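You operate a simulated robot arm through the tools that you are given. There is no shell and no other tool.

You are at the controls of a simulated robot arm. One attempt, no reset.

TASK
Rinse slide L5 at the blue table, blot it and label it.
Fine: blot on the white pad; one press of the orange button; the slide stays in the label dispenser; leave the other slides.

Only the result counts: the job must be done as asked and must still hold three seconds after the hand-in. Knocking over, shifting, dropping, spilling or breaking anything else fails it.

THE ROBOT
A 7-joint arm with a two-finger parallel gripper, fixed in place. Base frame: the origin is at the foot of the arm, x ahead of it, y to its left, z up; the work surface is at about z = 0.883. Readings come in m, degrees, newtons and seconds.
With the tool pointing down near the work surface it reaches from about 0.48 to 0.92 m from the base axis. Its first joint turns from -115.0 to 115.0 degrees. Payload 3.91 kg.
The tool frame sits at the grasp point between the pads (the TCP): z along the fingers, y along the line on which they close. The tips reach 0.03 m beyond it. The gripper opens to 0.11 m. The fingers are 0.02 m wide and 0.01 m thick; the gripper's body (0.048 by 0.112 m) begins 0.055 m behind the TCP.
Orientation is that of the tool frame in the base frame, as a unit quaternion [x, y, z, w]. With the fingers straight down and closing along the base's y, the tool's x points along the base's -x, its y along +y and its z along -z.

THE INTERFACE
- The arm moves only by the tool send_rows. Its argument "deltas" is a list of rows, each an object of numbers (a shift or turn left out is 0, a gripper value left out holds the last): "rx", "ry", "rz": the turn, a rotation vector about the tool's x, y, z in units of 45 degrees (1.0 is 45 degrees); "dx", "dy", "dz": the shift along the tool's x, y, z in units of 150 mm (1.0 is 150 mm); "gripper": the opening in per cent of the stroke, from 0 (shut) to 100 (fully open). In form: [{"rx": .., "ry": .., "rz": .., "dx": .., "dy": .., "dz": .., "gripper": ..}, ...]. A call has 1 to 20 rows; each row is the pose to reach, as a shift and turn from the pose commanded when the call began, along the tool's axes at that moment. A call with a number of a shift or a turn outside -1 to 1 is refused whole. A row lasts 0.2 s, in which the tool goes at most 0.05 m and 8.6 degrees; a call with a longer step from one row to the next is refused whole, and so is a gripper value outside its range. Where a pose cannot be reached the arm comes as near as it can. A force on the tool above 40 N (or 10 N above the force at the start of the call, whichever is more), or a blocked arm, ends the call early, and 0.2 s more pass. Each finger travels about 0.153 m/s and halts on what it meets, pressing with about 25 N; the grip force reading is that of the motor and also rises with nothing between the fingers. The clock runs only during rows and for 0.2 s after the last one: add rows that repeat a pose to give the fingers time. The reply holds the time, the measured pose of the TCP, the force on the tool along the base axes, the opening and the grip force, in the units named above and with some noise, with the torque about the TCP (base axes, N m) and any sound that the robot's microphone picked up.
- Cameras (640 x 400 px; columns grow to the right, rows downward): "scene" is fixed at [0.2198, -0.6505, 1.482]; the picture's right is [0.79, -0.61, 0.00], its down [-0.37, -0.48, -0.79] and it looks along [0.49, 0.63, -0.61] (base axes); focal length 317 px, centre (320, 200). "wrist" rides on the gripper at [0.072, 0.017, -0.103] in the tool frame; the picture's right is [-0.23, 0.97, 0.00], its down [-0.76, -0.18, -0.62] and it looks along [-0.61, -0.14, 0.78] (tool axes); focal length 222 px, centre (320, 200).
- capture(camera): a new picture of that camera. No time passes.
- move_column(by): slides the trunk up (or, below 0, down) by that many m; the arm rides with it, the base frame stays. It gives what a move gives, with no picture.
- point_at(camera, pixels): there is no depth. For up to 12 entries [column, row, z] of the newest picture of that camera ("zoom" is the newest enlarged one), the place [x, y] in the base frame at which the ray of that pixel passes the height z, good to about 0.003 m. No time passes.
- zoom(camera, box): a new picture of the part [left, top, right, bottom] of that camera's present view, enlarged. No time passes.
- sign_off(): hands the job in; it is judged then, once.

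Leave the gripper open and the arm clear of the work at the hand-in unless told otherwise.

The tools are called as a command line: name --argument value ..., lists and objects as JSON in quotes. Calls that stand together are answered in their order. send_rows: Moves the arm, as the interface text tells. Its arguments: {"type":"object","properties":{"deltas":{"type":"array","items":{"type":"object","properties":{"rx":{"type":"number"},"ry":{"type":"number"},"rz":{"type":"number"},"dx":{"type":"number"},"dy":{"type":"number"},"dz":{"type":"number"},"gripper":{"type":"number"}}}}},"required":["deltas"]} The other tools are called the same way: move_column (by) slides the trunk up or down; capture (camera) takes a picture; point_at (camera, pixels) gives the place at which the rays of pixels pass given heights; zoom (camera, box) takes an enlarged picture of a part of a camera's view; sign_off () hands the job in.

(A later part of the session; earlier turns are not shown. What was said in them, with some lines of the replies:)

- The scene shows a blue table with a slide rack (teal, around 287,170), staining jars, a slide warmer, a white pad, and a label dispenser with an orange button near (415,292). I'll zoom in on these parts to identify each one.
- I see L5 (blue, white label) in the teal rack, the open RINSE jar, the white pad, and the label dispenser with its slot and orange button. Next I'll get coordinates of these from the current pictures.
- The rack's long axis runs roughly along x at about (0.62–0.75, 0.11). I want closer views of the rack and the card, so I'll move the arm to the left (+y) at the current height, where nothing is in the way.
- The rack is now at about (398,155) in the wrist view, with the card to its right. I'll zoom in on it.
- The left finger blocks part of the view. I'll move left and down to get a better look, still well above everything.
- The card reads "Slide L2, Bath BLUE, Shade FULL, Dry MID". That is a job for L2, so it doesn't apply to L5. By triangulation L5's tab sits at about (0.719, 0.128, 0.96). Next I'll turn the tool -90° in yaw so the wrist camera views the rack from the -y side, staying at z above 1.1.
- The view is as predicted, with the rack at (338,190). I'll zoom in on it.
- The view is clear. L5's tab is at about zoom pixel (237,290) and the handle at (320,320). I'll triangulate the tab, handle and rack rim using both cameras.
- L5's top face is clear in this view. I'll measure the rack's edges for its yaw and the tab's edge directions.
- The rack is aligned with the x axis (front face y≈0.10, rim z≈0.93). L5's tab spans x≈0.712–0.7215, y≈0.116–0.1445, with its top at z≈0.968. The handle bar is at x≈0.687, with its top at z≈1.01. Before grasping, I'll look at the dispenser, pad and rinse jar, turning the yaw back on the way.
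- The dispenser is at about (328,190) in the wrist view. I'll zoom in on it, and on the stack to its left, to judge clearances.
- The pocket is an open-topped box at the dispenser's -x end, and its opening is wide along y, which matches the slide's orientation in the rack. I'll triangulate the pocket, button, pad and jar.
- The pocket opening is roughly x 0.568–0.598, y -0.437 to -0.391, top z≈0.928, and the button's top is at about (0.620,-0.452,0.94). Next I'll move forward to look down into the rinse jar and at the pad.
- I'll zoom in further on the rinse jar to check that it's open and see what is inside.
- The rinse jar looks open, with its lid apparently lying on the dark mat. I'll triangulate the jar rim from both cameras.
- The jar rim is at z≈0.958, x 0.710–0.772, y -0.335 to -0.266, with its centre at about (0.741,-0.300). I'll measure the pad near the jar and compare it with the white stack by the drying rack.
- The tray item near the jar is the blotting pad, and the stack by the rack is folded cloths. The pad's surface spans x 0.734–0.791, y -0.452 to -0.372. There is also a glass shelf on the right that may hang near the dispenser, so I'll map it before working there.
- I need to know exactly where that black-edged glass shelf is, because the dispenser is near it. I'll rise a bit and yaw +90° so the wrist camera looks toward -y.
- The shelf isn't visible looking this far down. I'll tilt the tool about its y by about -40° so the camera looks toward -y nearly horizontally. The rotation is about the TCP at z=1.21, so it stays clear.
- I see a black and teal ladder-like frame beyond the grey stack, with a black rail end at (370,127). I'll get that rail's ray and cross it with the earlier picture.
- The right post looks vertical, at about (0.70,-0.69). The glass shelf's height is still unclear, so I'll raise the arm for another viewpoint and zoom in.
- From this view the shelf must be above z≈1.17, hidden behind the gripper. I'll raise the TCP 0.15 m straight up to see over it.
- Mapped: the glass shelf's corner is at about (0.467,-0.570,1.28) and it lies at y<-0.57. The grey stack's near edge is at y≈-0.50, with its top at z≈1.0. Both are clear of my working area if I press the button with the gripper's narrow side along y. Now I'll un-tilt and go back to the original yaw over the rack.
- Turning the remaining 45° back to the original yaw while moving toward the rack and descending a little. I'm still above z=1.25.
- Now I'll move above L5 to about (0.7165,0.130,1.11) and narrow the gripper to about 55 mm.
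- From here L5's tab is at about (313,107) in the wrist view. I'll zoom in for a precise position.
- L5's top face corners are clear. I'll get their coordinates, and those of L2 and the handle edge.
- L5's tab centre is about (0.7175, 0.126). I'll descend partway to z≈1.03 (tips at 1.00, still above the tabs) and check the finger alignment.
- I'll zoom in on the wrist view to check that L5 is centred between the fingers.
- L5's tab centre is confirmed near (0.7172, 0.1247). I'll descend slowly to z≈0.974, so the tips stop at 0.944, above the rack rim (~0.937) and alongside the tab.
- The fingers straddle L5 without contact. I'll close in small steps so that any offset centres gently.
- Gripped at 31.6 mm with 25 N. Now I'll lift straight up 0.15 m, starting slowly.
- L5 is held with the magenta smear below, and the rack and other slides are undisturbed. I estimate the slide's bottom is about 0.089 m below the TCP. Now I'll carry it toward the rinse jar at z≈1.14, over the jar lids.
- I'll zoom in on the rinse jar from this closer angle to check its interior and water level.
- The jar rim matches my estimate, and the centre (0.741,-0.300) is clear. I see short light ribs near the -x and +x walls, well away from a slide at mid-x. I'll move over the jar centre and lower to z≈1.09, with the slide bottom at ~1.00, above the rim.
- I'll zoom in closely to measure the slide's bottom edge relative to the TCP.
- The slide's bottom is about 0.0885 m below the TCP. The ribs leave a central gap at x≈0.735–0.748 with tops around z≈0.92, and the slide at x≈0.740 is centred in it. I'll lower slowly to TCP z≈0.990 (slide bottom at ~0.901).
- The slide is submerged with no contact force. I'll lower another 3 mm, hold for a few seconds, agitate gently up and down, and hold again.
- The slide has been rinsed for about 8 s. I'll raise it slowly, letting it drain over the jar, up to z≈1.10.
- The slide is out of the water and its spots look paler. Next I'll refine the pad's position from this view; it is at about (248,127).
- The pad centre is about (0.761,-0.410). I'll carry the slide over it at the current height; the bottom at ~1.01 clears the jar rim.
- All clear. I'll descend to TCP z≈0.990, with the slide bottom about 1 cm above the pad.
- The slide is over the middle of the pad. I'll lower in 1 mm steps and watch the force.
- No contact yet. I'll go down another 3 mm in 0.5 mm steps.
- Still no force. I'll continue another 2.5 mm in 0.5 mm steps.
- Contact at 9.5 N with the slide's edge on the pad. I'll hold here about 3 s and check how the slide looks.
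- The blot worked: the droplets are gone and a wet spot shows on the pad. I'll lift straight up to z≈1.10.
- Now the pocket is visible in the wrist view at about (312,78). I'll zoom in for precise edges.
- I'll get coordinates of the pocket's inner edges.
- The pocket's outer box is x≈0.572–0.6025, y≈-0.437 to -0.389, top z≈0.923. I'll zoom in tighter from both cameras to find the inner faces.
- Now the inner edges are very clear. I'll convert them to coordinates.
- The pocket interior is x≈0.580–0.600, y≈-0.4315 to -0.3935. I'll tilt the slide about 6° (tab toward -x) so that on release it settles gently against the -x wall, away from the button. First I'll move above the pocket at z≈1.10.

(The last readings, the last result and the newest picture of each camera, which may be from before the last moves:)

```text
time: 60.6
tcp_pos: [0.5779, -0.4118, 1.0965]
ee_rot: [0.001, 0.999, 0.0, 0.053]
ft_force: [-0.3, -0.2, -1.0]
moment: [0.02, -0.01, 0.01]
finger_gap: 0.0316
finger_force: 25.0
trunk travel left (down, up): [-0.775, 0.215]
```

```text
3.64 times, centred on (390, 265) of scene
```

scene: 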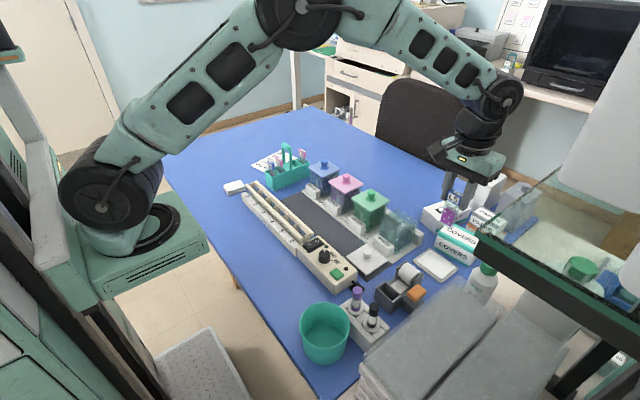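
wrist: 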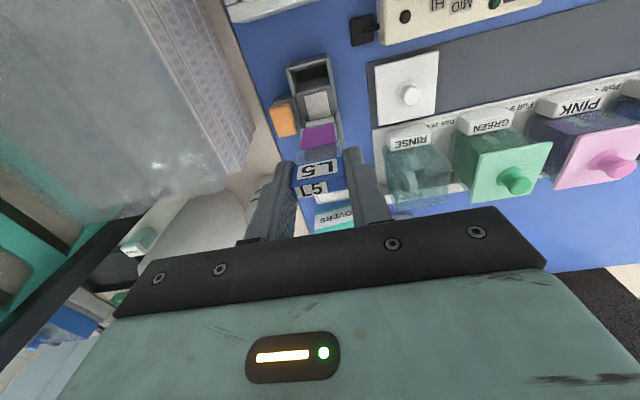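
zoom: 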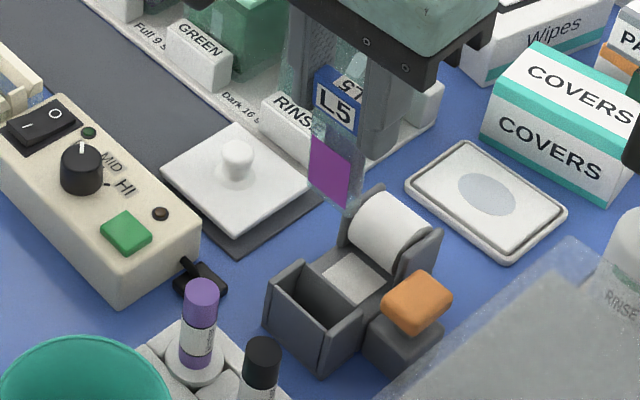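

The tilt is as intended and the slide is in line with the pocket. I'll descend straight down to put the slide bottom just above the pocket (TCP z≈1.023), then check.

send_rows --deltas '[{"dz": 0.08, "dx": 0.0085}, {"dz": 0.18, "dx": 0.019}, {"dz": 0.28, "dx": 0.03}, {"dz": 0.38, "dx": 0.0405}, {"dz": 0.45, "dx": 0.048}, {"dz": 0.487, "dx": 0.052}, {"dz": 0.487, "dx": 0.052}]'

zoom --camera "wrist" --box '[260, 70, 380, 200]'

zoom --camera "scene" --box '[360, 240, 420, 310]'

```text
time: 62.2
tcp_pos: [0.5768, -0.4117, 1.0238]
ee_rot: [-0.001, 0.999, 0.001, 0.053]
ft_force: [0.7, 0.4, -0.8]
moment: [0.02, -0.03, -0.01]
finger_gap: 0.0316
finger_force: 25.0
trunk travel left (down, up): [-0.775, 0.215]
```

```text
3.08 times, centred on (320, 135) of wrist
```

zoom: 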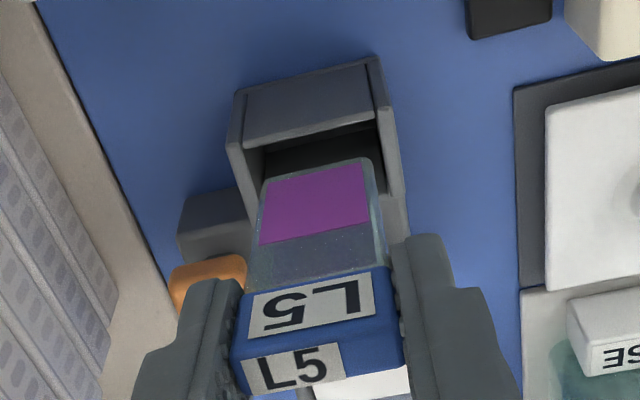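

```text
5.71 times, centred on (390, 275) of scene
```

zoom: 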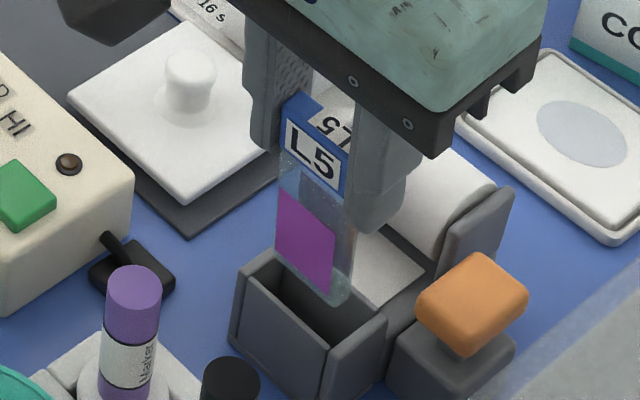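

The slide bottom is just above the opening, slightly nearer the -y wall. I'll shift 1 mm toward +y and lower slowly into the pocket to TCP z≈0.986, watching the force.

send_rows --deltas '[{"dy": 0.0067}, {"dy": 0.0067, "dz": 0.033, "dx": 0.0035}, {"dy": 0.0067, "dz": 0.066, "dx": 0.007}, {"dy": 0.0067, "dz": 0.099, "dx": 0.0105}, {"dy": 0.0067, "dz": 0.132, "dx": 0.014}, {"dy": 0.0067, "dz": 0.165, "dx": 0.0175}, {"dy": 0.0067, "dz": 0.198, "dx": 0.021}, {"dy": 0.0067, "dz": 0.225, "dx": 0.024}, {"dy": 0.0067, "dz": 0.25, "dx": 0.0267}, {"dy": 0.0067, "dz": 0.25, "dx": 0.0267}]'

zoom --camera "wrist" --box '[260, 70, 380, 200]'

zoom --camera "scene" --box '[360, 240, 420, 310]'

```text
time: 64.4
tcp_pos: [0.5799, -0.4105, 0.9854]
ee_rot: [0.0, 0.999, -0.002, 0.053]
ft_force: [10.6, -0.3, 3.6]
moment: [0.0, -0.84, -0.06]
finger_gap: 0.0319
finger_force: 25.4
trunk travel left (down, up): [-0.775, 0.215]
```

```text
3.08 times, centred on (320, 135) of wrist
```

zoom: 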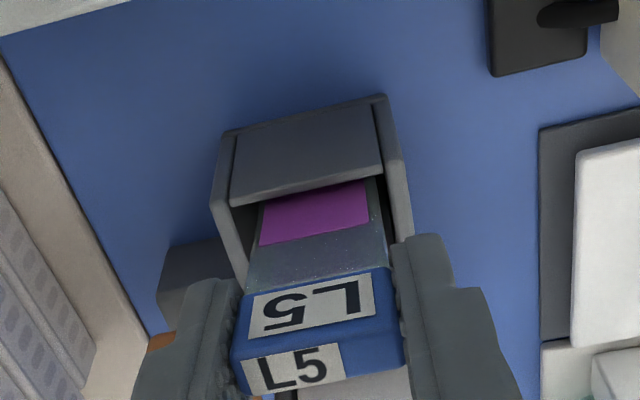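

```text
5.71 times, centred on (390, 275) of scene
```

zoom: 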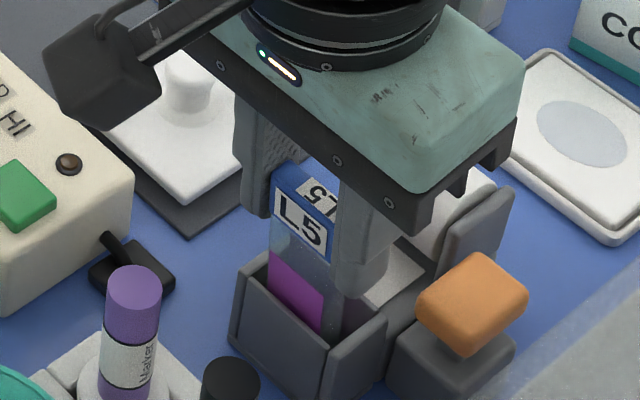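

I read Fx≈+10.6 N, so the slide is touching the -x wall. The dispenser hasn't moved in the picture. I'll back off 6 mm toward +x to relieve it.

send_rows --deltas '[{"dx": -0.0133, "dz": 0.0014}, {"dx": -0.0265, "dz": 0.0028}, {"dx": -0.0398, "dz": 0.0042}, {"dx": -0.0398, "dz": 0.0042}]'

zoom --camera "scene" --box '[365, 250, 415, 310]'

zoom --camera "wrist" --box '[270, 80, 370, 190]'

```text
time: 65.4
tcp_pos: [0.5814, -0.411, 0.9854]
ee_rot: [0.0, 0.999, 0.001, 0.051]
ft_force: [-7.3, 0.8, -2.0]
moment: [-0.01, 0.62, -0.02]
finger_gap: 0.0315
finger_force: 25.0
trunk travel left (down, up): [-0.775, 0.215]
```

```text
6.67 times, centred on (390, 280) of scene
```

zoom: 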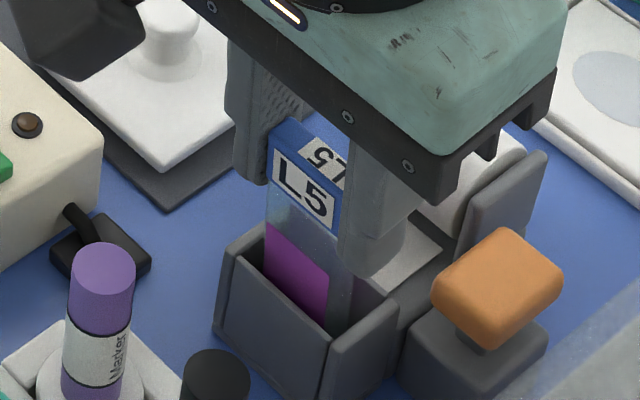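

```text
3.64 times, centred on (320, 135) of wrist
```

zoom: 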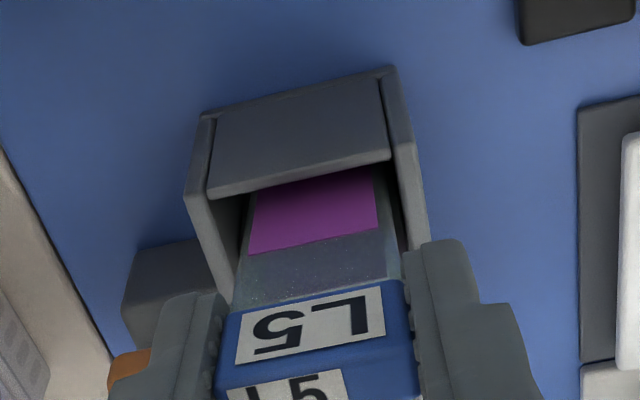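

Now Fx is -7.3 N, so the slide is touching the other wall. The slot is fairly narrow and the slide has some tilt. I'll go back about 2.4 mm toward the neutral point.

send_rows --deltas '[{"dx": 0.008, "dz": -0.0009}, {"dx": 0.0159, "dz": -0.0017}, {"dx": 0.0159, "dz": -0.0017}]'

capture --camera "wrist"

zoom --camera "scene" --box '[372, 255, 407, 305]'

```text
time: 66.2
tcp_pos: [0.5811, -0.4105, 0.9862]
ee_rot: [0.0, 0.999, 0.001, 0.052]
ft_force: [-2.7, -0.6, -0.7]
moment: [0.02, 0.16, 0.05]
finger_gap: 0.0316
finger_force: 25.0
trunk travel left (down, up): [-0.775, 0.215]
```

```text
taken
```

wrist: 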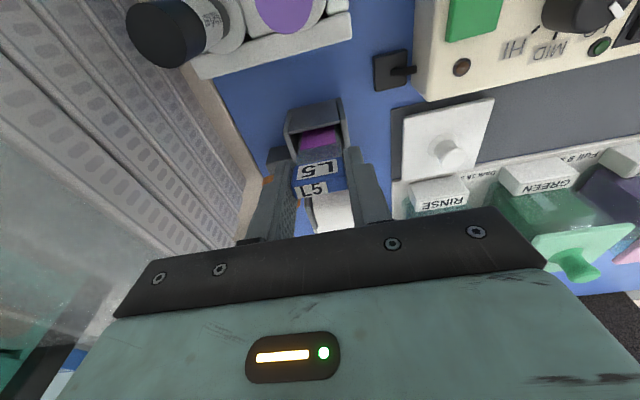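

```text
8.00 times, centred on (390, 280) of scene
```

zoom: 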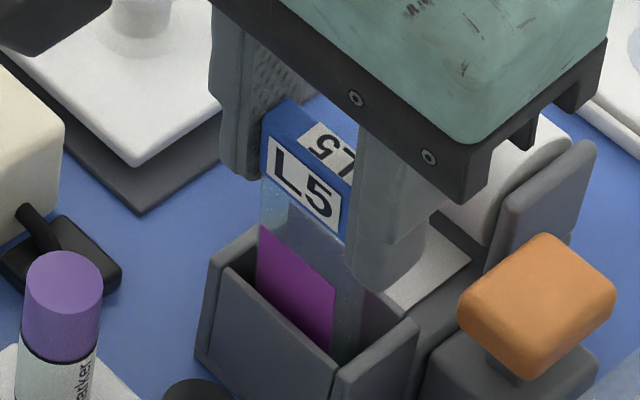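

I'll take the same wrist zoom box as before to see whether the slide has rotated in the grip.

zoom --camera "wrist" --box '[260, 70, 380, 200]'

```text
3.08 times, centred on (320, 135) of wrist
```

zoom: 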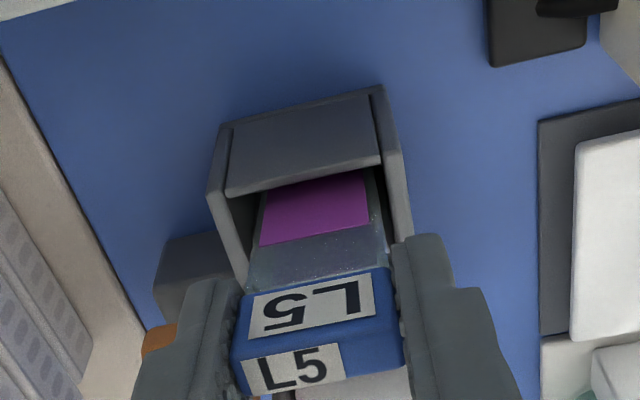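

The slide hasn't rotated in the grip, so the slot is just narrow (about 6–7 mm), which will hold the slide nearly upright. I'll bring the tool back to vertical, pivoting about the slide's bottom so TCP x goes to about 0.5887.

send_rows --deltas '[{"ry": 0.022, "dx": -0.009, "dz": 0.001}, {"ry": 0.044, "dx": -0.018, "dz": 0.0019}, {"ry": 0.067, "dx": -0.027, "dz": 0.0028}, {"ry": 0.089, "dx": -0.036, "dz": 0.0038}, {"ry": 0.111, "dx": -0.045, "dz": 0.0047}, {"ry": 0.133, "dx": -0.0537, "dz": 0.0057}, {"ry": 0.133, "dx": -0.0537, "dz": 0.0057}]'

zoom --camera "scene" --box '[365, 250, 415, 310]'

zoom --camera "wrist" --box '[260, 70, 380, 200]'

```text
time: 67.8
tcp_pos: [0.5888, -0.4114, 0.9862]
ee_rot: [0.0, 1.0, 0.0, 0.001]
ft_force: [-0.5, -0.7, -0.6]
moment: [-0.01, -0.01, -0.01]
finger_gap: 0.0316
finger_force: 25.0
trunk travel left (down, up): [-0.775, 0.215]
```

```text
6.67 times, centred on (390, 280) of scene
```

zoom: 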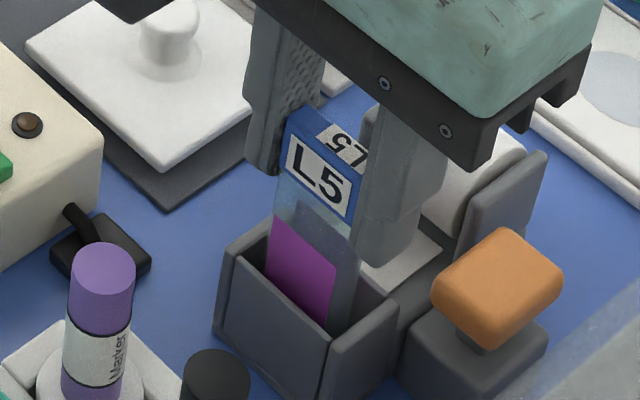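

```text
3.08 times, centred on (320, 135) of wrist
```

zoom: 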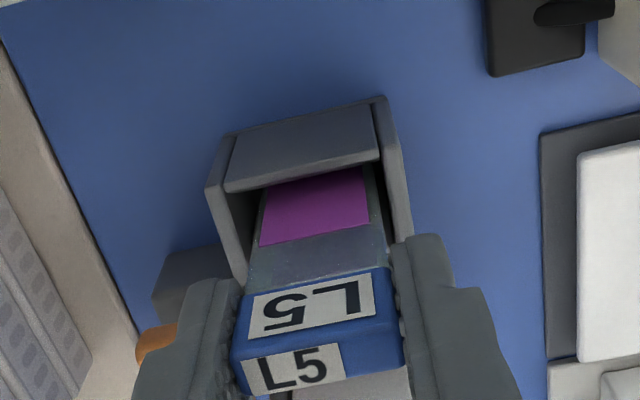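

Forces are zero and the slide is vertical in the slot. I'll lower in 1 mm steps toward the floor.

send_rows --deltas '[{"dz": 0.0067}, {"dz": 0.0133}, {"dz": 0.02}, {"dz": 0.0267}, {"dz": 0.0333}, {"dz": 0.04}]'

```text
time: 69.2
tcp_pos: [0.5886, -0.4107, 0.9803]
ee_rot: [0.0, 1.0, -0.001, 0.001]
ft_force: [0.1, 0.7, -1.1]
moment: [-0.01, 0.0, -0.01]
finger_gap: 0.0314
finger_force: 24.9
trunk travel left (down, up): [-0.775, 0.215]
```

No contact yet. I'll continue with 0.5 mm steps.

send_rows --deltas '[{"dz": 0.0033}, {"dz": 0.0067}, {"dz": 0.01}, {"dz": 0.0133}, {"dz": 0.0167}, {"dz": 0.02}]'

```text
time: 70.6
tcp_pos: [0.5888, -0.4096, 0.9771]
ee_rot: [0.0, 1.0, 0.0, 0.001]
ft_force: [-0.4, 0.6, -1.2]
moment: [-0.06, -0.03, -0.03]
finger_gap: 0.0316
finger_force: 24.7
trunk travel left (down, up): [-0.775, 0.215]
```

send_rows --deltas '[{"dz": 0.0033}, {"dz": 0.0067}, {"dz": 0.01}, {"dz": 0.0133}]'

zoom --camera "scene" --box '[365, 250, 415, 310]'

```text
time: 71.6
tcp_pos: [0.5881, -0.4122, 0.9752]
ee_rot: [0.0, 1.0, 0.001, -0.001]
ft_force: [-0.2, 0.1, -1.5]
moment: [-0.01, 0.04, 0.03]
finger_gap: 0.0317
finger_force: 25.1
trunk travel left (down, up): [-0.775, 0.215]
```

```text
6.67 times, centred on (390, 280) of scene
```

zoom: 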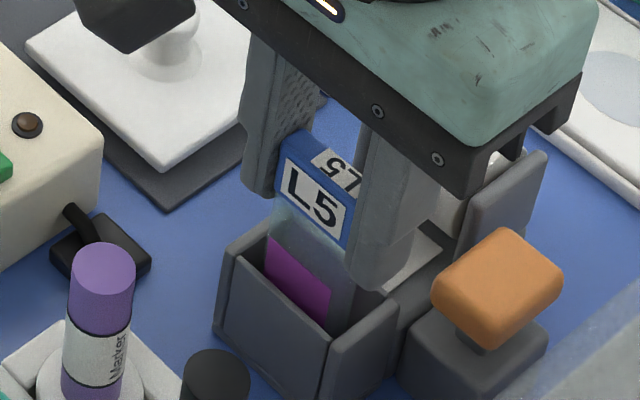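

Still free. I'll continue in 0.5 mm steps.

send_rows --deltas '[{"dz": 0.0033}, {"dz": 0.0067}, {"dz": 0.01}]'

```text
time: 72.4
tcp_pos: [0.5895, -0.4101, 0.9736]
ee_rot: [0.0, 1.0, -0.001, 0.0]
ft_force: [0.4, 0.0, 0.0]
moment: [0.01, -0.02, 0.0]
finger_gap: 0.0316
finger_force: 24.8
trunk travel left (down, up): [-0.775, 0.215]
```

send_rows --deltas '[{"dz": 0.0033}, {"dz": 0.0067}, {"dz": 0.01}]'

```text
time: 73.2
tcp_pos: [0.5894, -0.4099, 0.9736]
ee_rot: [0.001, 1.0, -0.002, 0.001]
ft_force: [-2.0, 0.5, 15.7]
moment: [0.11, 0.27, -0.01]
finger_gap: 0.0316
finger_force: 25.2
trunk travel left (down, up): [-0.775, 0.215]
```

Floor contact: 15.7 N at TCP z≈0.9736. I'll relieve the pressure by 1 mm, then open the fingers in small steps.

send_rows --deltas '[{"dz": -0.004}, {"dz": -0.0075}, {"dz": -0.0075}]'

send_rows --deltas '[{"gripper": 29}, {"gripper": 30}, {"gripper": 31}, {"gripper": 32}, {"gripper": 34}, {"gripper": 37}, {"gripper": 41}, {"gripper": 45}, {"gripper": 45}]'

zoom --camera "scene" --box '[365, 250, 415, 310]'

zoom --camera "wrist" --box '[260, 70, 380, 200]'

```text
time: 74.0
tcp_pos: [0.5895, -0.4098, 0.9728]
ee_rot: [-0.001, 1.0, 0.0, -0.001]
ft_force: [1.9, -1.7, 7.0]
moment: [-0.19, -0.11, -0.02]
finger_gap: 0.0314
finger_force: 24.8
trunk travel left (down, up): [-0.775, 0.215]
```

```text
time: 76.0
tcp_pos: [0.5895, -0.4107, 0.9734]
ee_rot: [0.0, 1.0, 0.001, 0.0]
ft_force: [-0.5, -0.2, -0.3]
moment: [0.03, 0.04, -0.01]
finger_gap: 0.0494
finger_force: 0.1
trunk travel left (down, up): [-0.775, 0.215]
```

```text
6.67 times, centred on (390, 280) of scene
```

zoom: 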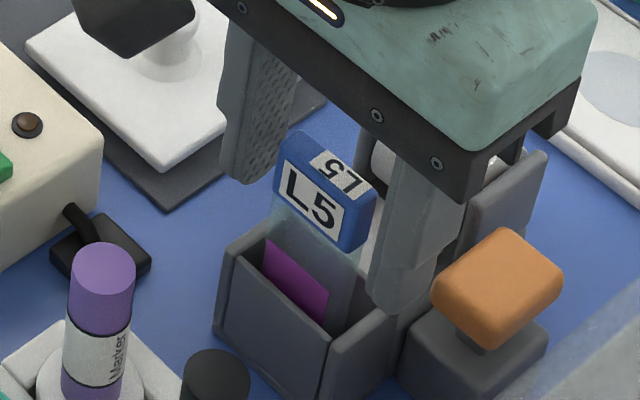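

```text
3.08 times, centred on (320, 135) of wrist
```

zoom: 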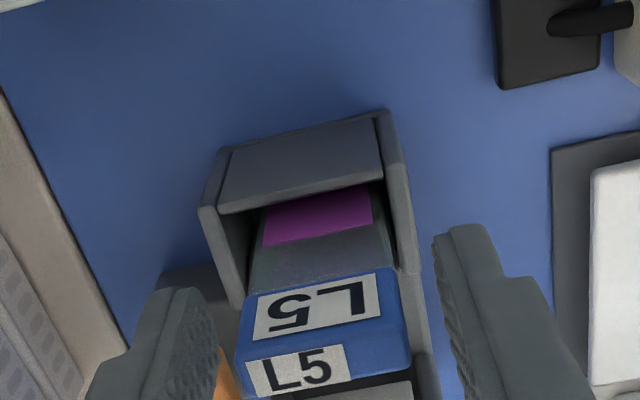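

Released, and L5 stands nearly upright in the pocket. I'll withdraw straight up, slowly at first.

send_rows --deltas '[{"dz": -0.05}, {"dz": -0.12}, {"dz": -0.2}, {"dz": -0.3}, {"dz": -0.42}, {"dz": -0.55}, {"dz": -0.7}, {"dz": -0.85}]'

zoom --camera "scene" --box '[365, 240, 425, 310]'

capture --camera "wrist"

```text
time: 77.8
tcp_pos: [0.5904, -0.4105, 1.1009]
ee_rot: [0.0, 1.0, 0.0, -0.001]
ft_force: [-0.8, 0.6, -0.4]
moment: [0.01, 0.02, 0.01]
finger_gap: 0.0496
finger_force: 0.0
trunk travel left (down, up): [-0.775, 0.215]
```

```text
5.71 times, centred on (395, 275) of scene
```

zoom: 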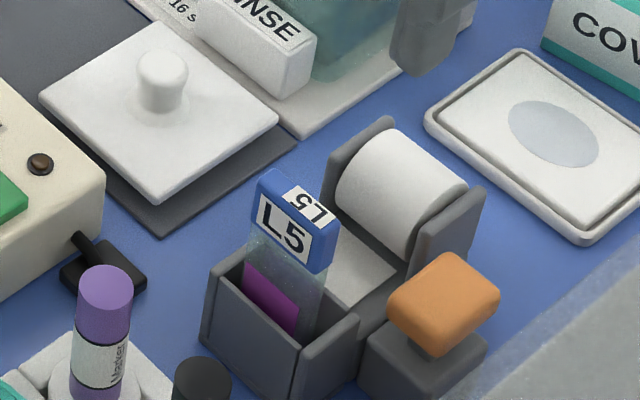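

```text
taken
```

wrist: 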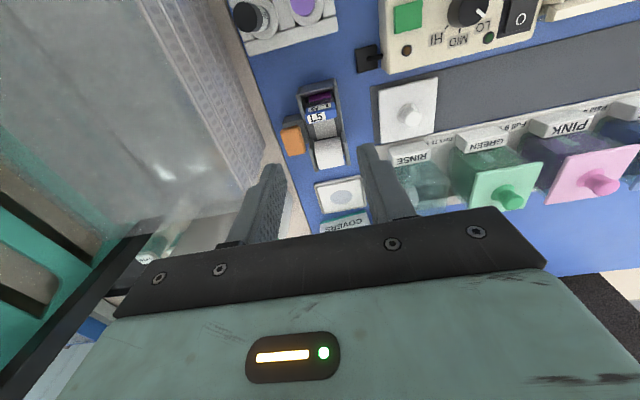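

L5 stands in the pocket. Now for the orange button: I'll zoom in on both views to measure its position and height precisely.

zoom --camera "wrist" --box '[265, 75, 365, 185]'

zoom --camera "scene" --box '[390, 265, 430, 315]'

```text
3.64 times, centred on (315, 130) of wrist
```

zoom: 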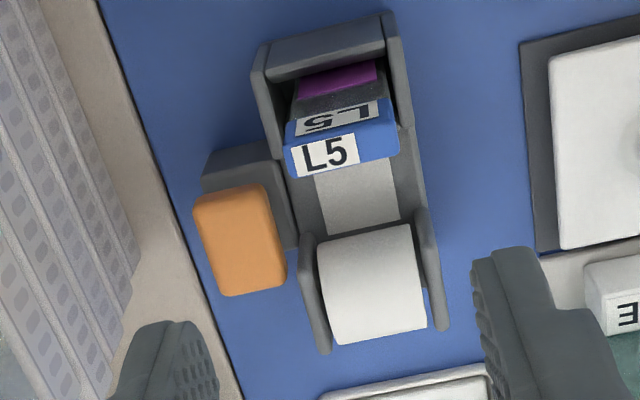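

```text
8.00 times, centred on (410, 290) of scene
```

zoom: 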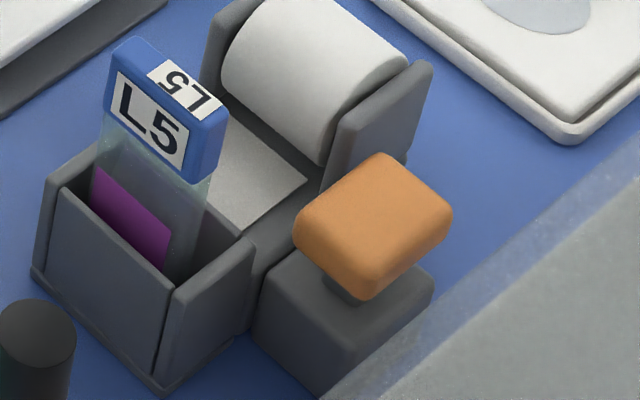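

I'll triangulate the button's top centre.

point_at --camera "wrist" --pixels '[[293.3, 141.5, 0.93], [293.3, 141.5, 0.94], [293.3, 141.5, 0.95], [280.7, 131.5, 0.94], [299, 126, 0.94], [306, 152, 0.94], [288.9, 156.6, 0.94]]'

point_at --camera "scene" --pixels '[[416.9, 291.9, 0.93], [416.9, 291.9, 0.94], [416.9, 291.9, 0.95], [407.5, 291.9, 0.94], [417.5, 284.5, 0.94], [426, 291.3, 0.94], [415.6, 299.5, 0.94]]'

```text
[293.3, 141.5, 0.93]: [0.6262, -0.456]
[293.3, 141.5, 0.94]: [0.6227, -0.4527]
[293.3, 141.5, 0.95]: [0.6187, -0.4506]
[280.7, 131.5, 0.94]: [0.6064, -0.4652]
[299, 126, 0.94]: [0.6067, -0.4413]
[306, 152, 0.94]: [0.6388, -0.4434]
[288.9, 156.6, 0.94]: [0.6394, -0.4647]
```

```text
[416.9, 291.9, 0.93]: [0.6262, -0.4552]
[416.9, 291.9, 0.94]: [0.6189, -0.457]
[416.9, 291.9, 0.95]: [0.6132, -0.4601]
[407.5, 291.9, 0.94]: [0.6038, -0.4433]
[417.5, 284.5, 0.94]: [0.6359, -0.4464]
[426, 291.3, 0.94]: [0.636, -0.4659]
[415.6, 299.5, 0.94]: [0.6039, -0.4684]
```

The button cap spans x≈0.605–0.638, y≈-0.4655 to -0.443, with its top at about z≈0.935. I'll close the fingers and yaw +90°, so the gripper's narrow side faces the grey stack, while moving above the button at z≈1.10.

send_rows --deltas '[{"rz": 0.167, "dx": -0.018, "dy": -0.025, "gripper": 0}, {"rz": 0.333, "dx": -0.036, "dy": -0.049}, {"rz": 0.5, "dx": -0.054, "dy": -0.074}, {"rz": 0.667, "dx": -0.071, "dy": -0.098}, {"rz": 0.833, "dx": -0.089, "dy": -0.123}, {"rz": 1.0, "dx": -0.107, "dy": -0.147}]'

send_rows --deltas '[{"rz": 0.167, "dx": -0.03, "dy": -0.005}, {"rz": 0.333, "dx": -0.06, "dy": -0.01}, {"rz": 0.5, "dx": -0.09, "dy": -0.014}, {"rz": 0.667, "dx": -0.12, "dy": -0.019}, {"rz": 0.833, "dx": -0.15, "dy": -0.024}, {"rz": 1.0, "dx": -0.179, "dy": -0.028}]'

capture --camera "scene"

capture --camera "wrist"

```text
time: 79.2
tcp_pos: [0.6059, -0.433, 1.1016]
ee_rot: [0.384, 0.923, 0.0, 0.0]
ft_force: [0.1, -0.3, -0.5]
moment: [-0.06, 0.02, 0.0]
finger_gap: 0.0
finger_force: 25.2
trunk travel left (down, up): [-0.775, 0.215]
```

```text
time: 80.6
tcp_pos: [0.6206, -0.4545, 1.1]
ee_rot: [0.708, 0.706, 0.0, 0.0]
ft_force: [1.3, -0.7, 0.2]
moment: [0.04, 0.0, 0.03]
finger_gap: 0.0002
finger_force: 25.3
trunk travel left (down, up): [-0.775, 0.215]
```

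```text
taken
```

scene: 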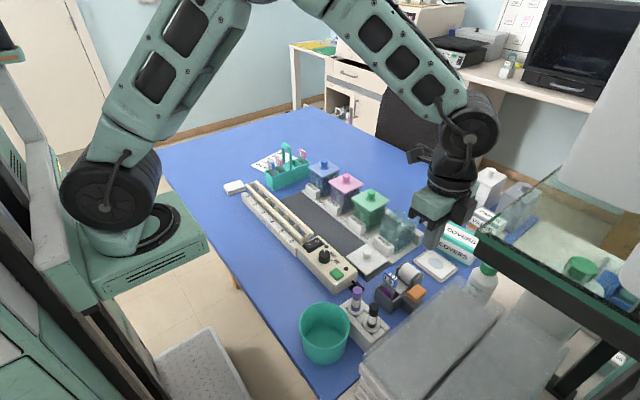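

```text
taken
```

wrist: 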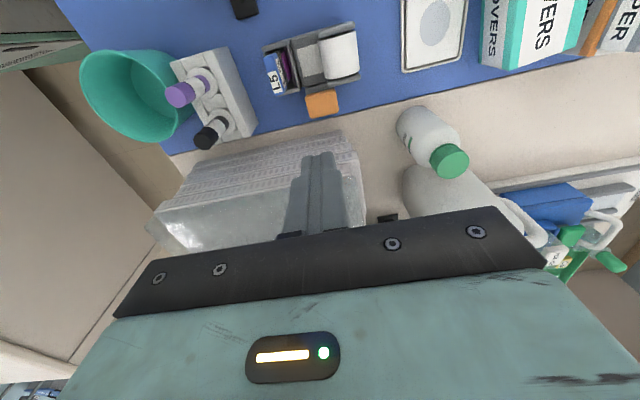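

The fingers are closed above the button and the shelf is well clear. I'll descend to z≈1.00 (tips at 0.97), still above the button, and check alignment.

send_rows --deltas '[{"dz": 0.15, "dy": 0.007}, {"dz": 0.3, "dy": 0.013}, {"dz": 0.45, "dy": 0.013}, {"dz": 0.57, "dy": 0.013}, {"dz": 0.667, "dy": 0.013}]'

zoom --camera "scene" --box '[380, 230, 450, 310]'

zoom --camera "wrist" --box '[250, 70, 400, 220]'

```text
time: 81.8
tcp_pos: [0.623, -0.4531, 0.9991]
ee_rot: [0.708, 0.707, 0.001, 0.0]
ft_force: [-0.2, 1.3, -0.1]
moment: [0.03, 0.02, 0.01]
finger_gap: 0.0
finger_force: 25.2
trunk travel left (down, up): [-0.775, 0.215]
```

```text
5.00 times, centred on (415, 270) of scene
```

zoom: 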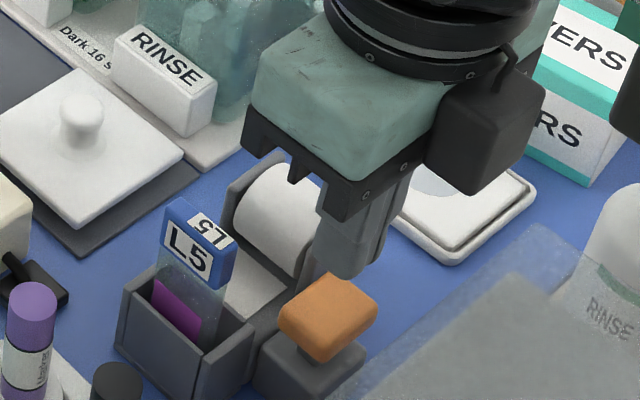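

```text
2.67 times, centred on (325, 145) of wrist
```

zoom: 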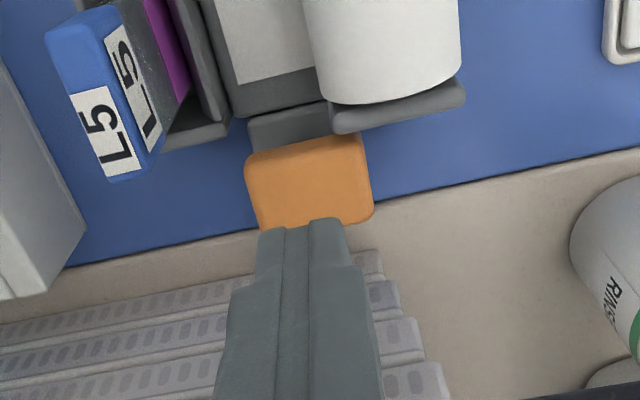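

The alignment over the button looks good, but a black box is visible on the gripper's right side in the scene view. I'll check its clearance to the grey stack before going lower.

zoom --camera "scene" --box '[390, 160, 510, 320]'

capture --camera "scene"

```text
2.50 times, centred on (450, 240) of scene
```

zoom: 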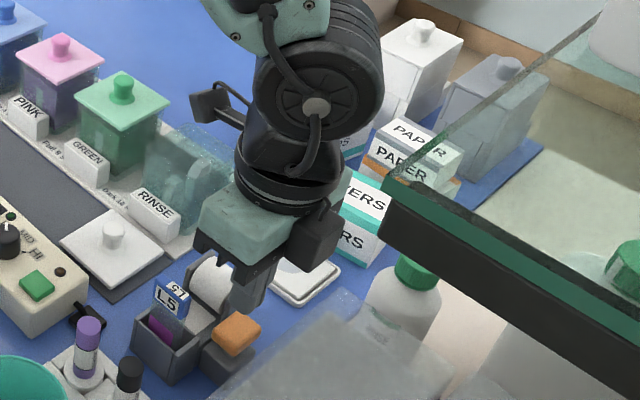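

```text
taken
```

scene: 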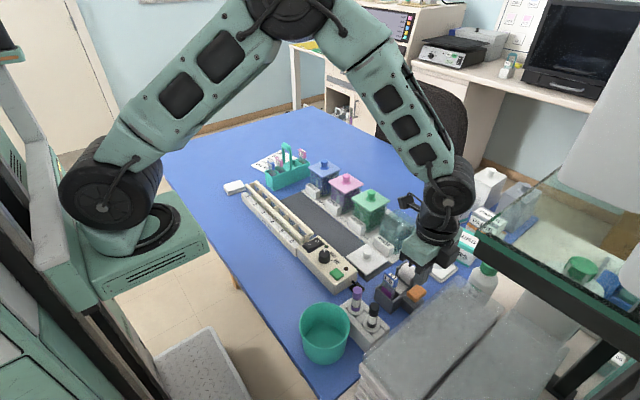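

The black box sits on the -y side of the gripper body, and at pressing height it would pass within about 2 cm of the stack. To gain clearance I'll tilt the tool 18° so the body leans toward +y. The pressing edge stays right below the TCP.

send_rows --deltas '[{"ry": -0.1}, {"ry": -0.2}, {"ry": -0.3}, {"ry": -0.4}, {"ry": -0.4}]'

zoom --camera "scene" --box '[380, 200, 480, 320]'

capture --camera "wrist"

```text
time: 83.0
tcp_pos: [0.6236, -0.4545, 0.9998]
ee_rot: [0.698, 0.698, -0.111, 0.111]
ft_force: [-0.2, -0.1, -0.5]
moment: [0.01, -0.02, 0.01]
finger_gap: 0.0
finger_force: 24.7
trunk travel left (down, up): [-0.775, 0.215]
```

```text
3.33 times, centred on (430, 260) of scene
```

zoom: 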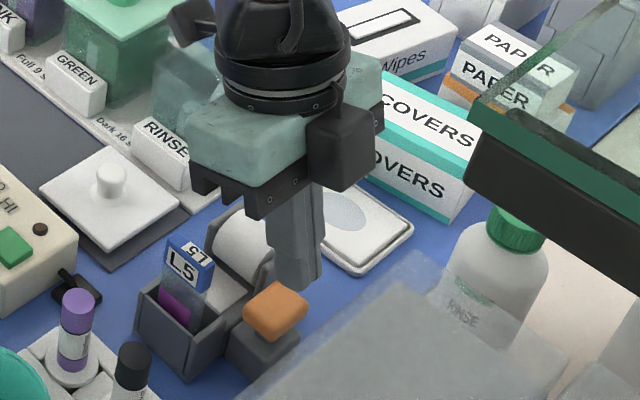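

```text
taken
```

wrist: 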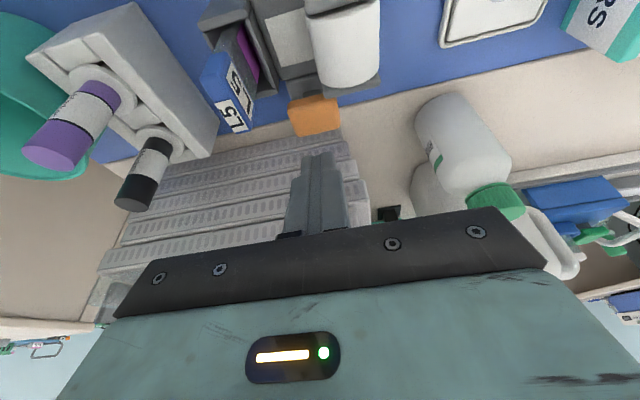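

The box is now clear. The fingertip edge is above the button's centre. I'll descend straight down to a few mm above the button (TCP z≈0.975).

send_rows --deltas '[{"dz": 0.04, "dx": 0.013}, {"dz": 0.08, "dx": 0.026}, {"dz": 0.12, "dx": 0.039}, {"dz": 0.14, "dx": 0.0455}, {"dz": 0.157, "dx": 0.0511}]'

zoom --camera "scene" --box '[390, 250, 440, 310]'

zoom --camera "wrist" --box '[260, 70, 380, 200]'

```text
time: 84.2
tcp_pos: [0.6241, -0.4545, 0.9765]
ee_rot: [0.698, 0.699, -0.111, 0.111]
ft_force: [0.8, -0.3, 0.0]
moment: [0.02, -0.04, -0.01]
finger_gap: 0.0001
finger_force: 25.2
trunk travel left (down, up): [-0.775, 0.215]
```

```text
6.67 times, centred on (415, 280) of scene
```

zoom: 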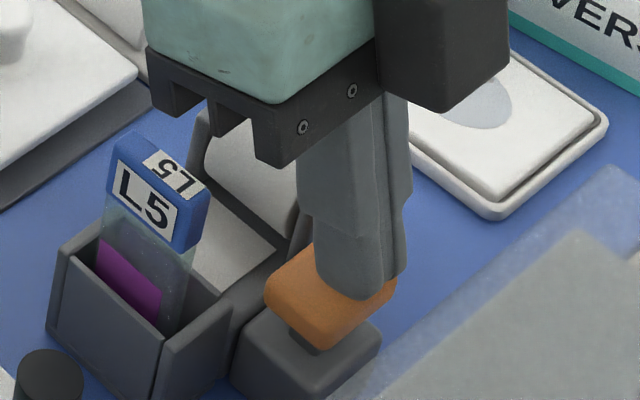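

```text
3.08 times, centred on (320, 135) of wrist
```

zoom: 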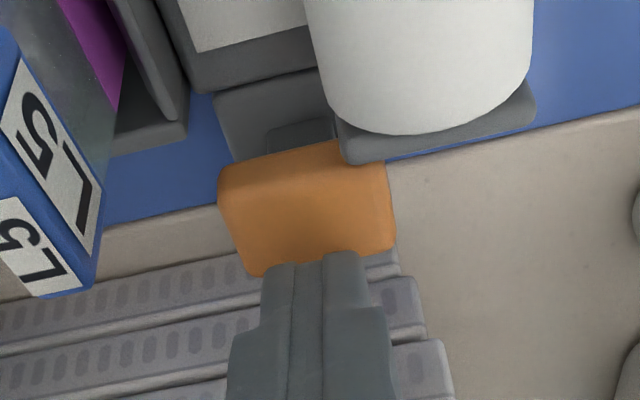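

The tip edge will land near the middle of the cap. I'll lower in 1 mm steps and watch for force and sound, moving only downward so it stays a single press.

send_rows --deltas '[{"dz": 0.0063, "dx": 0.0021}, {"dz": 0.0127, "dx": 0.0041}, {"dz": 0.019, "dx": 0.0062}, {"dz": 0.0254, "dx": 0.0082}, {"dz": 0.0317, "dx": 0.0103}, {"dz": 0.038, "dx": 0.0124}]'

```text
time: 85.6
tcp_pos: [0.623, -0.4542, 0.9705]
ee_rot: [0.698, 0.699, -0.111, 0.111]
ft_force: [-0.9, 0.1, 1.1]
moment: [0.02, 0.0, -0.02]
finger_gap: 0.0002
finger_force: 25.5
trunk travel left (down, up): [-0.775, 0.215]
```

send_rows --deltas '[{"dz": 0.0063, "dx": 0.0021}, {"dz": 0.0127, "dx": 0.0041}, {"dz": 0.019, "dx": 0.0062}]'

```text
time: 86.4
tcp_pos: [0.6227, -0.4544, 0.9666]
ee_rot: [0.698, 0.699, -0.11, 0.111]
ft_force: [0.2, 0.4, 2.5]
moment: [0.03, 0.04, -0.02]
finger_gap: 0.0
finger_force: 25.5
trunk travel left (down, up): [-0.775, 0.215]
```

Fz is 2.5 N, so I'm touching the sprung button. Continuing down.

send_rows --deltas '[{"dz": 0.0063, "dx": 0.0021}, {"dz": 0.0127, "dx": 0.0041}, {"dz": 0.019, "dx": 0.0062}]'

```text
time: 87.2
tcp_pos: [0.6234, -0.4553, 0.9632]
ee_rot: [0.699, 0.698, -0.11, 0.111]
ft_force: [0.3, -1.2, 3.0]
moment: [0.02, 0.04, -0.06]
finger_gap: 0.0003
finger_force: 25.3
trunk travel left (down, up): [-0.775, 0.215]
heard: click
```

I heard a click, so the press registered. Now I'll retract straight up in one motion.

send_rows --deltas '[{"dz": -0.06, "dx": -0.0195}, {"dz": -0.16, "dx": -0.052}, {"dz": -0.28, "dx": -0.091}, {"dz": -0.42, "dx": -0.1365}, {"dz": -0.56, "dx": -0.182}, {"dz": -0.7, "dx": -0.2275}, {"dz": -0.84, "dx": -0.273}]'

zoom --camera "scene" --box '[370, 245, 440, 320]'

capture --camera "wrist"

```text
time: 88.8
tcp_pos: [0.6225, -0.4546, 1.0959]
ee_rot: [0.698, 0.699, -0.11, 0.111]
ft_force: [-0.5, 0.5, -0.7]
moment: [0.02, 0.04, -0.02]
finger_gap: 0.0002
finger_force: 24.9
trunk travel left (down, up): [-0.775, 0.215]
```

```text
5.33 times, centred on (405, 282) of scene
```

zoom: 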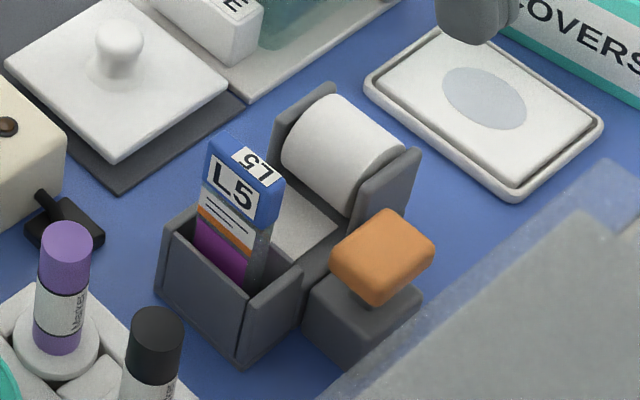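

```text
taken
```

wrist: 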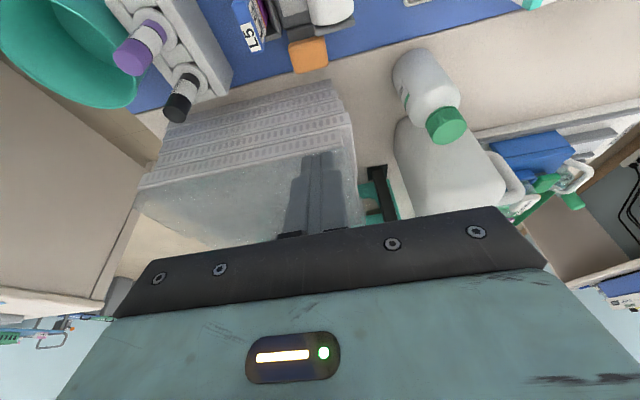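

The label is on the slide (orange stripe with text) and L5 stays in the dispenser. Now I'll move the arm clear: rise, un-tilt, then go toward +y away from the objects, opening the gripper.

send_rows --deltas '[{"dz": -0.19, "dx": -0.062}, {"dz": -0.38, "dx": -0.124, "ry": 0.1}, {"dz": -0.57, "dx": -0.185, "ry": 0.2}, {"dz": -0.76, "dx": -0.247, "ry": 0.3}, {"dz": -0.76, "dx": -0.247, "ry": 0.4}]'

send_rows --deltas '[{"dx": 0.25, "gripper": 30}, {"dx": 0.5, "gripper": 60}, {"dx": 0.75, "gripper": 100}, {"dx": 1.0, "gripper": 100}]'

send_rows --deltas '[{"dx": 0.25, "gripper": 100}, {"dx": 0.5}, {"dx": 0.75}, {"dx": 1.0}, {"dx": 1.0}]'

capture --camera "scene"

zoom --camera "scene" --box '[370, 245, 440, 320]'

zoom --camera "scene" --box '[240, 130, 480, 300]'

```text
time: 90.0
tcp_pos: [0.6234, -0.4542, 1.2166]
ee_rot: [0.707, 0.707, 0.0, -0.001]
ft_force: [-0.6, 1.1, 0.0]
moment: [-0.01, 0.01, -0.02]
finger_gap: 0.0
finger_force: 25.0
trunk travel left (down, up): [-0.775, 0.215]
```

```text
time: 91.0
tcp_pos: [0.6222, -0.3048, 1.2162]
ee_rot: [0.708, 0.706, 0.0, 0.0]
ft_force: [0.3, -1.2, -0.3]
moment: [0.06, 0.05, -0.01]
finger_gap: 0.1098
finger_force: 0.1
trunk travel left (down, up): [-0.775, 0.215]
```

```text
time: 92.2
tcp_pos: [0.623, -0.1539, 1.2169]
ee_rot: [0.708, 0.707, 0.001, 0.0]
ft_force: [0.3, -0.5, -0.3]
moment: [-0.01, 0.0, 0.0]
finger_gap: 0.1103
finger_force: 0.1
trunk travel left (down, up): [-0.775, 0.215]
```

```text
taken
```

scene: 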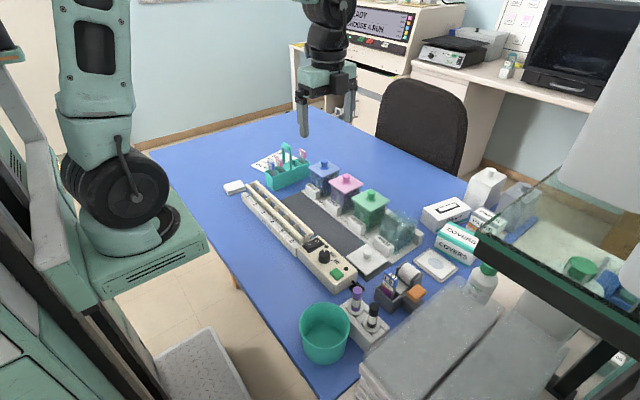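

```text
5.33 times, centred on (405, 282) of scene
```

zoom: 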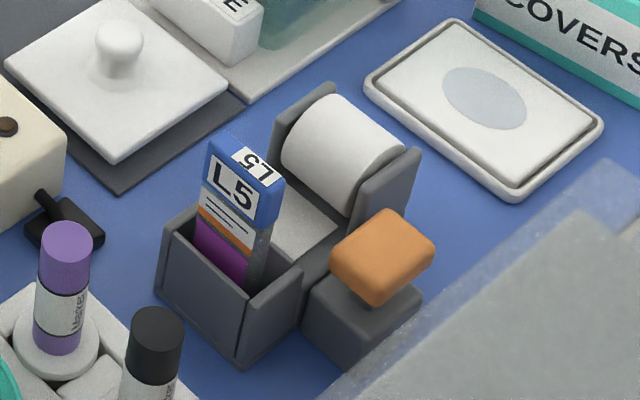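

```text
2.35 times, centred on (360, 215) of scene
```

zoom: 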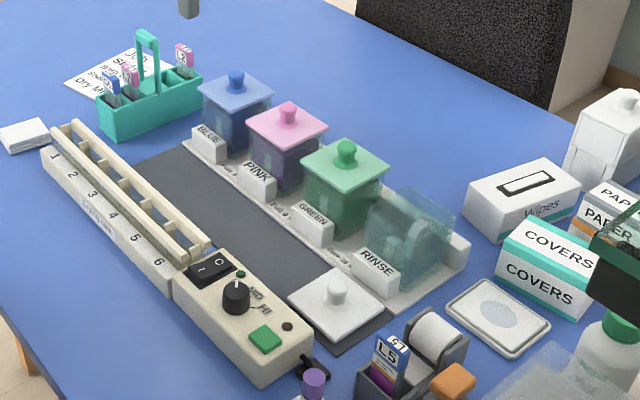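

L5 is rinsed, blotted and labelled, and it stands in the dispenser. The other slides, jars and tools look undisturbed, and the arm is clear with the gripper open. Handing the job in.

sign_off

```text
The job is handed in.
```

Slide L5 has been rinsed, blotted and labelled, and it is standing in the label dispenser. The job is handed in; I haven't seen the judged result.

- **Rinse:** I held L5 under water in the RINSE jar for about 8 seconds and let it drain over the jar.
- **Blot:** I pressed its lower edge on the white pad for about 3 seconds. The droplets disappeared from the slide and a wet spot showed on the pad.
- **Label:** I lowered L5 upright into the dispenser pocket and pressed the orange button once, with one click heard. The label is visible on the slide.

While I was lowering L5 into the pocket, it pushed against the walls with about 10 N. I straightened it and it went in freely, and in the pictures the dispenser had not moved.

The other slides, jars and boxes look undisturbed in the last picture. I left the arm clear of the work with the gripper open.
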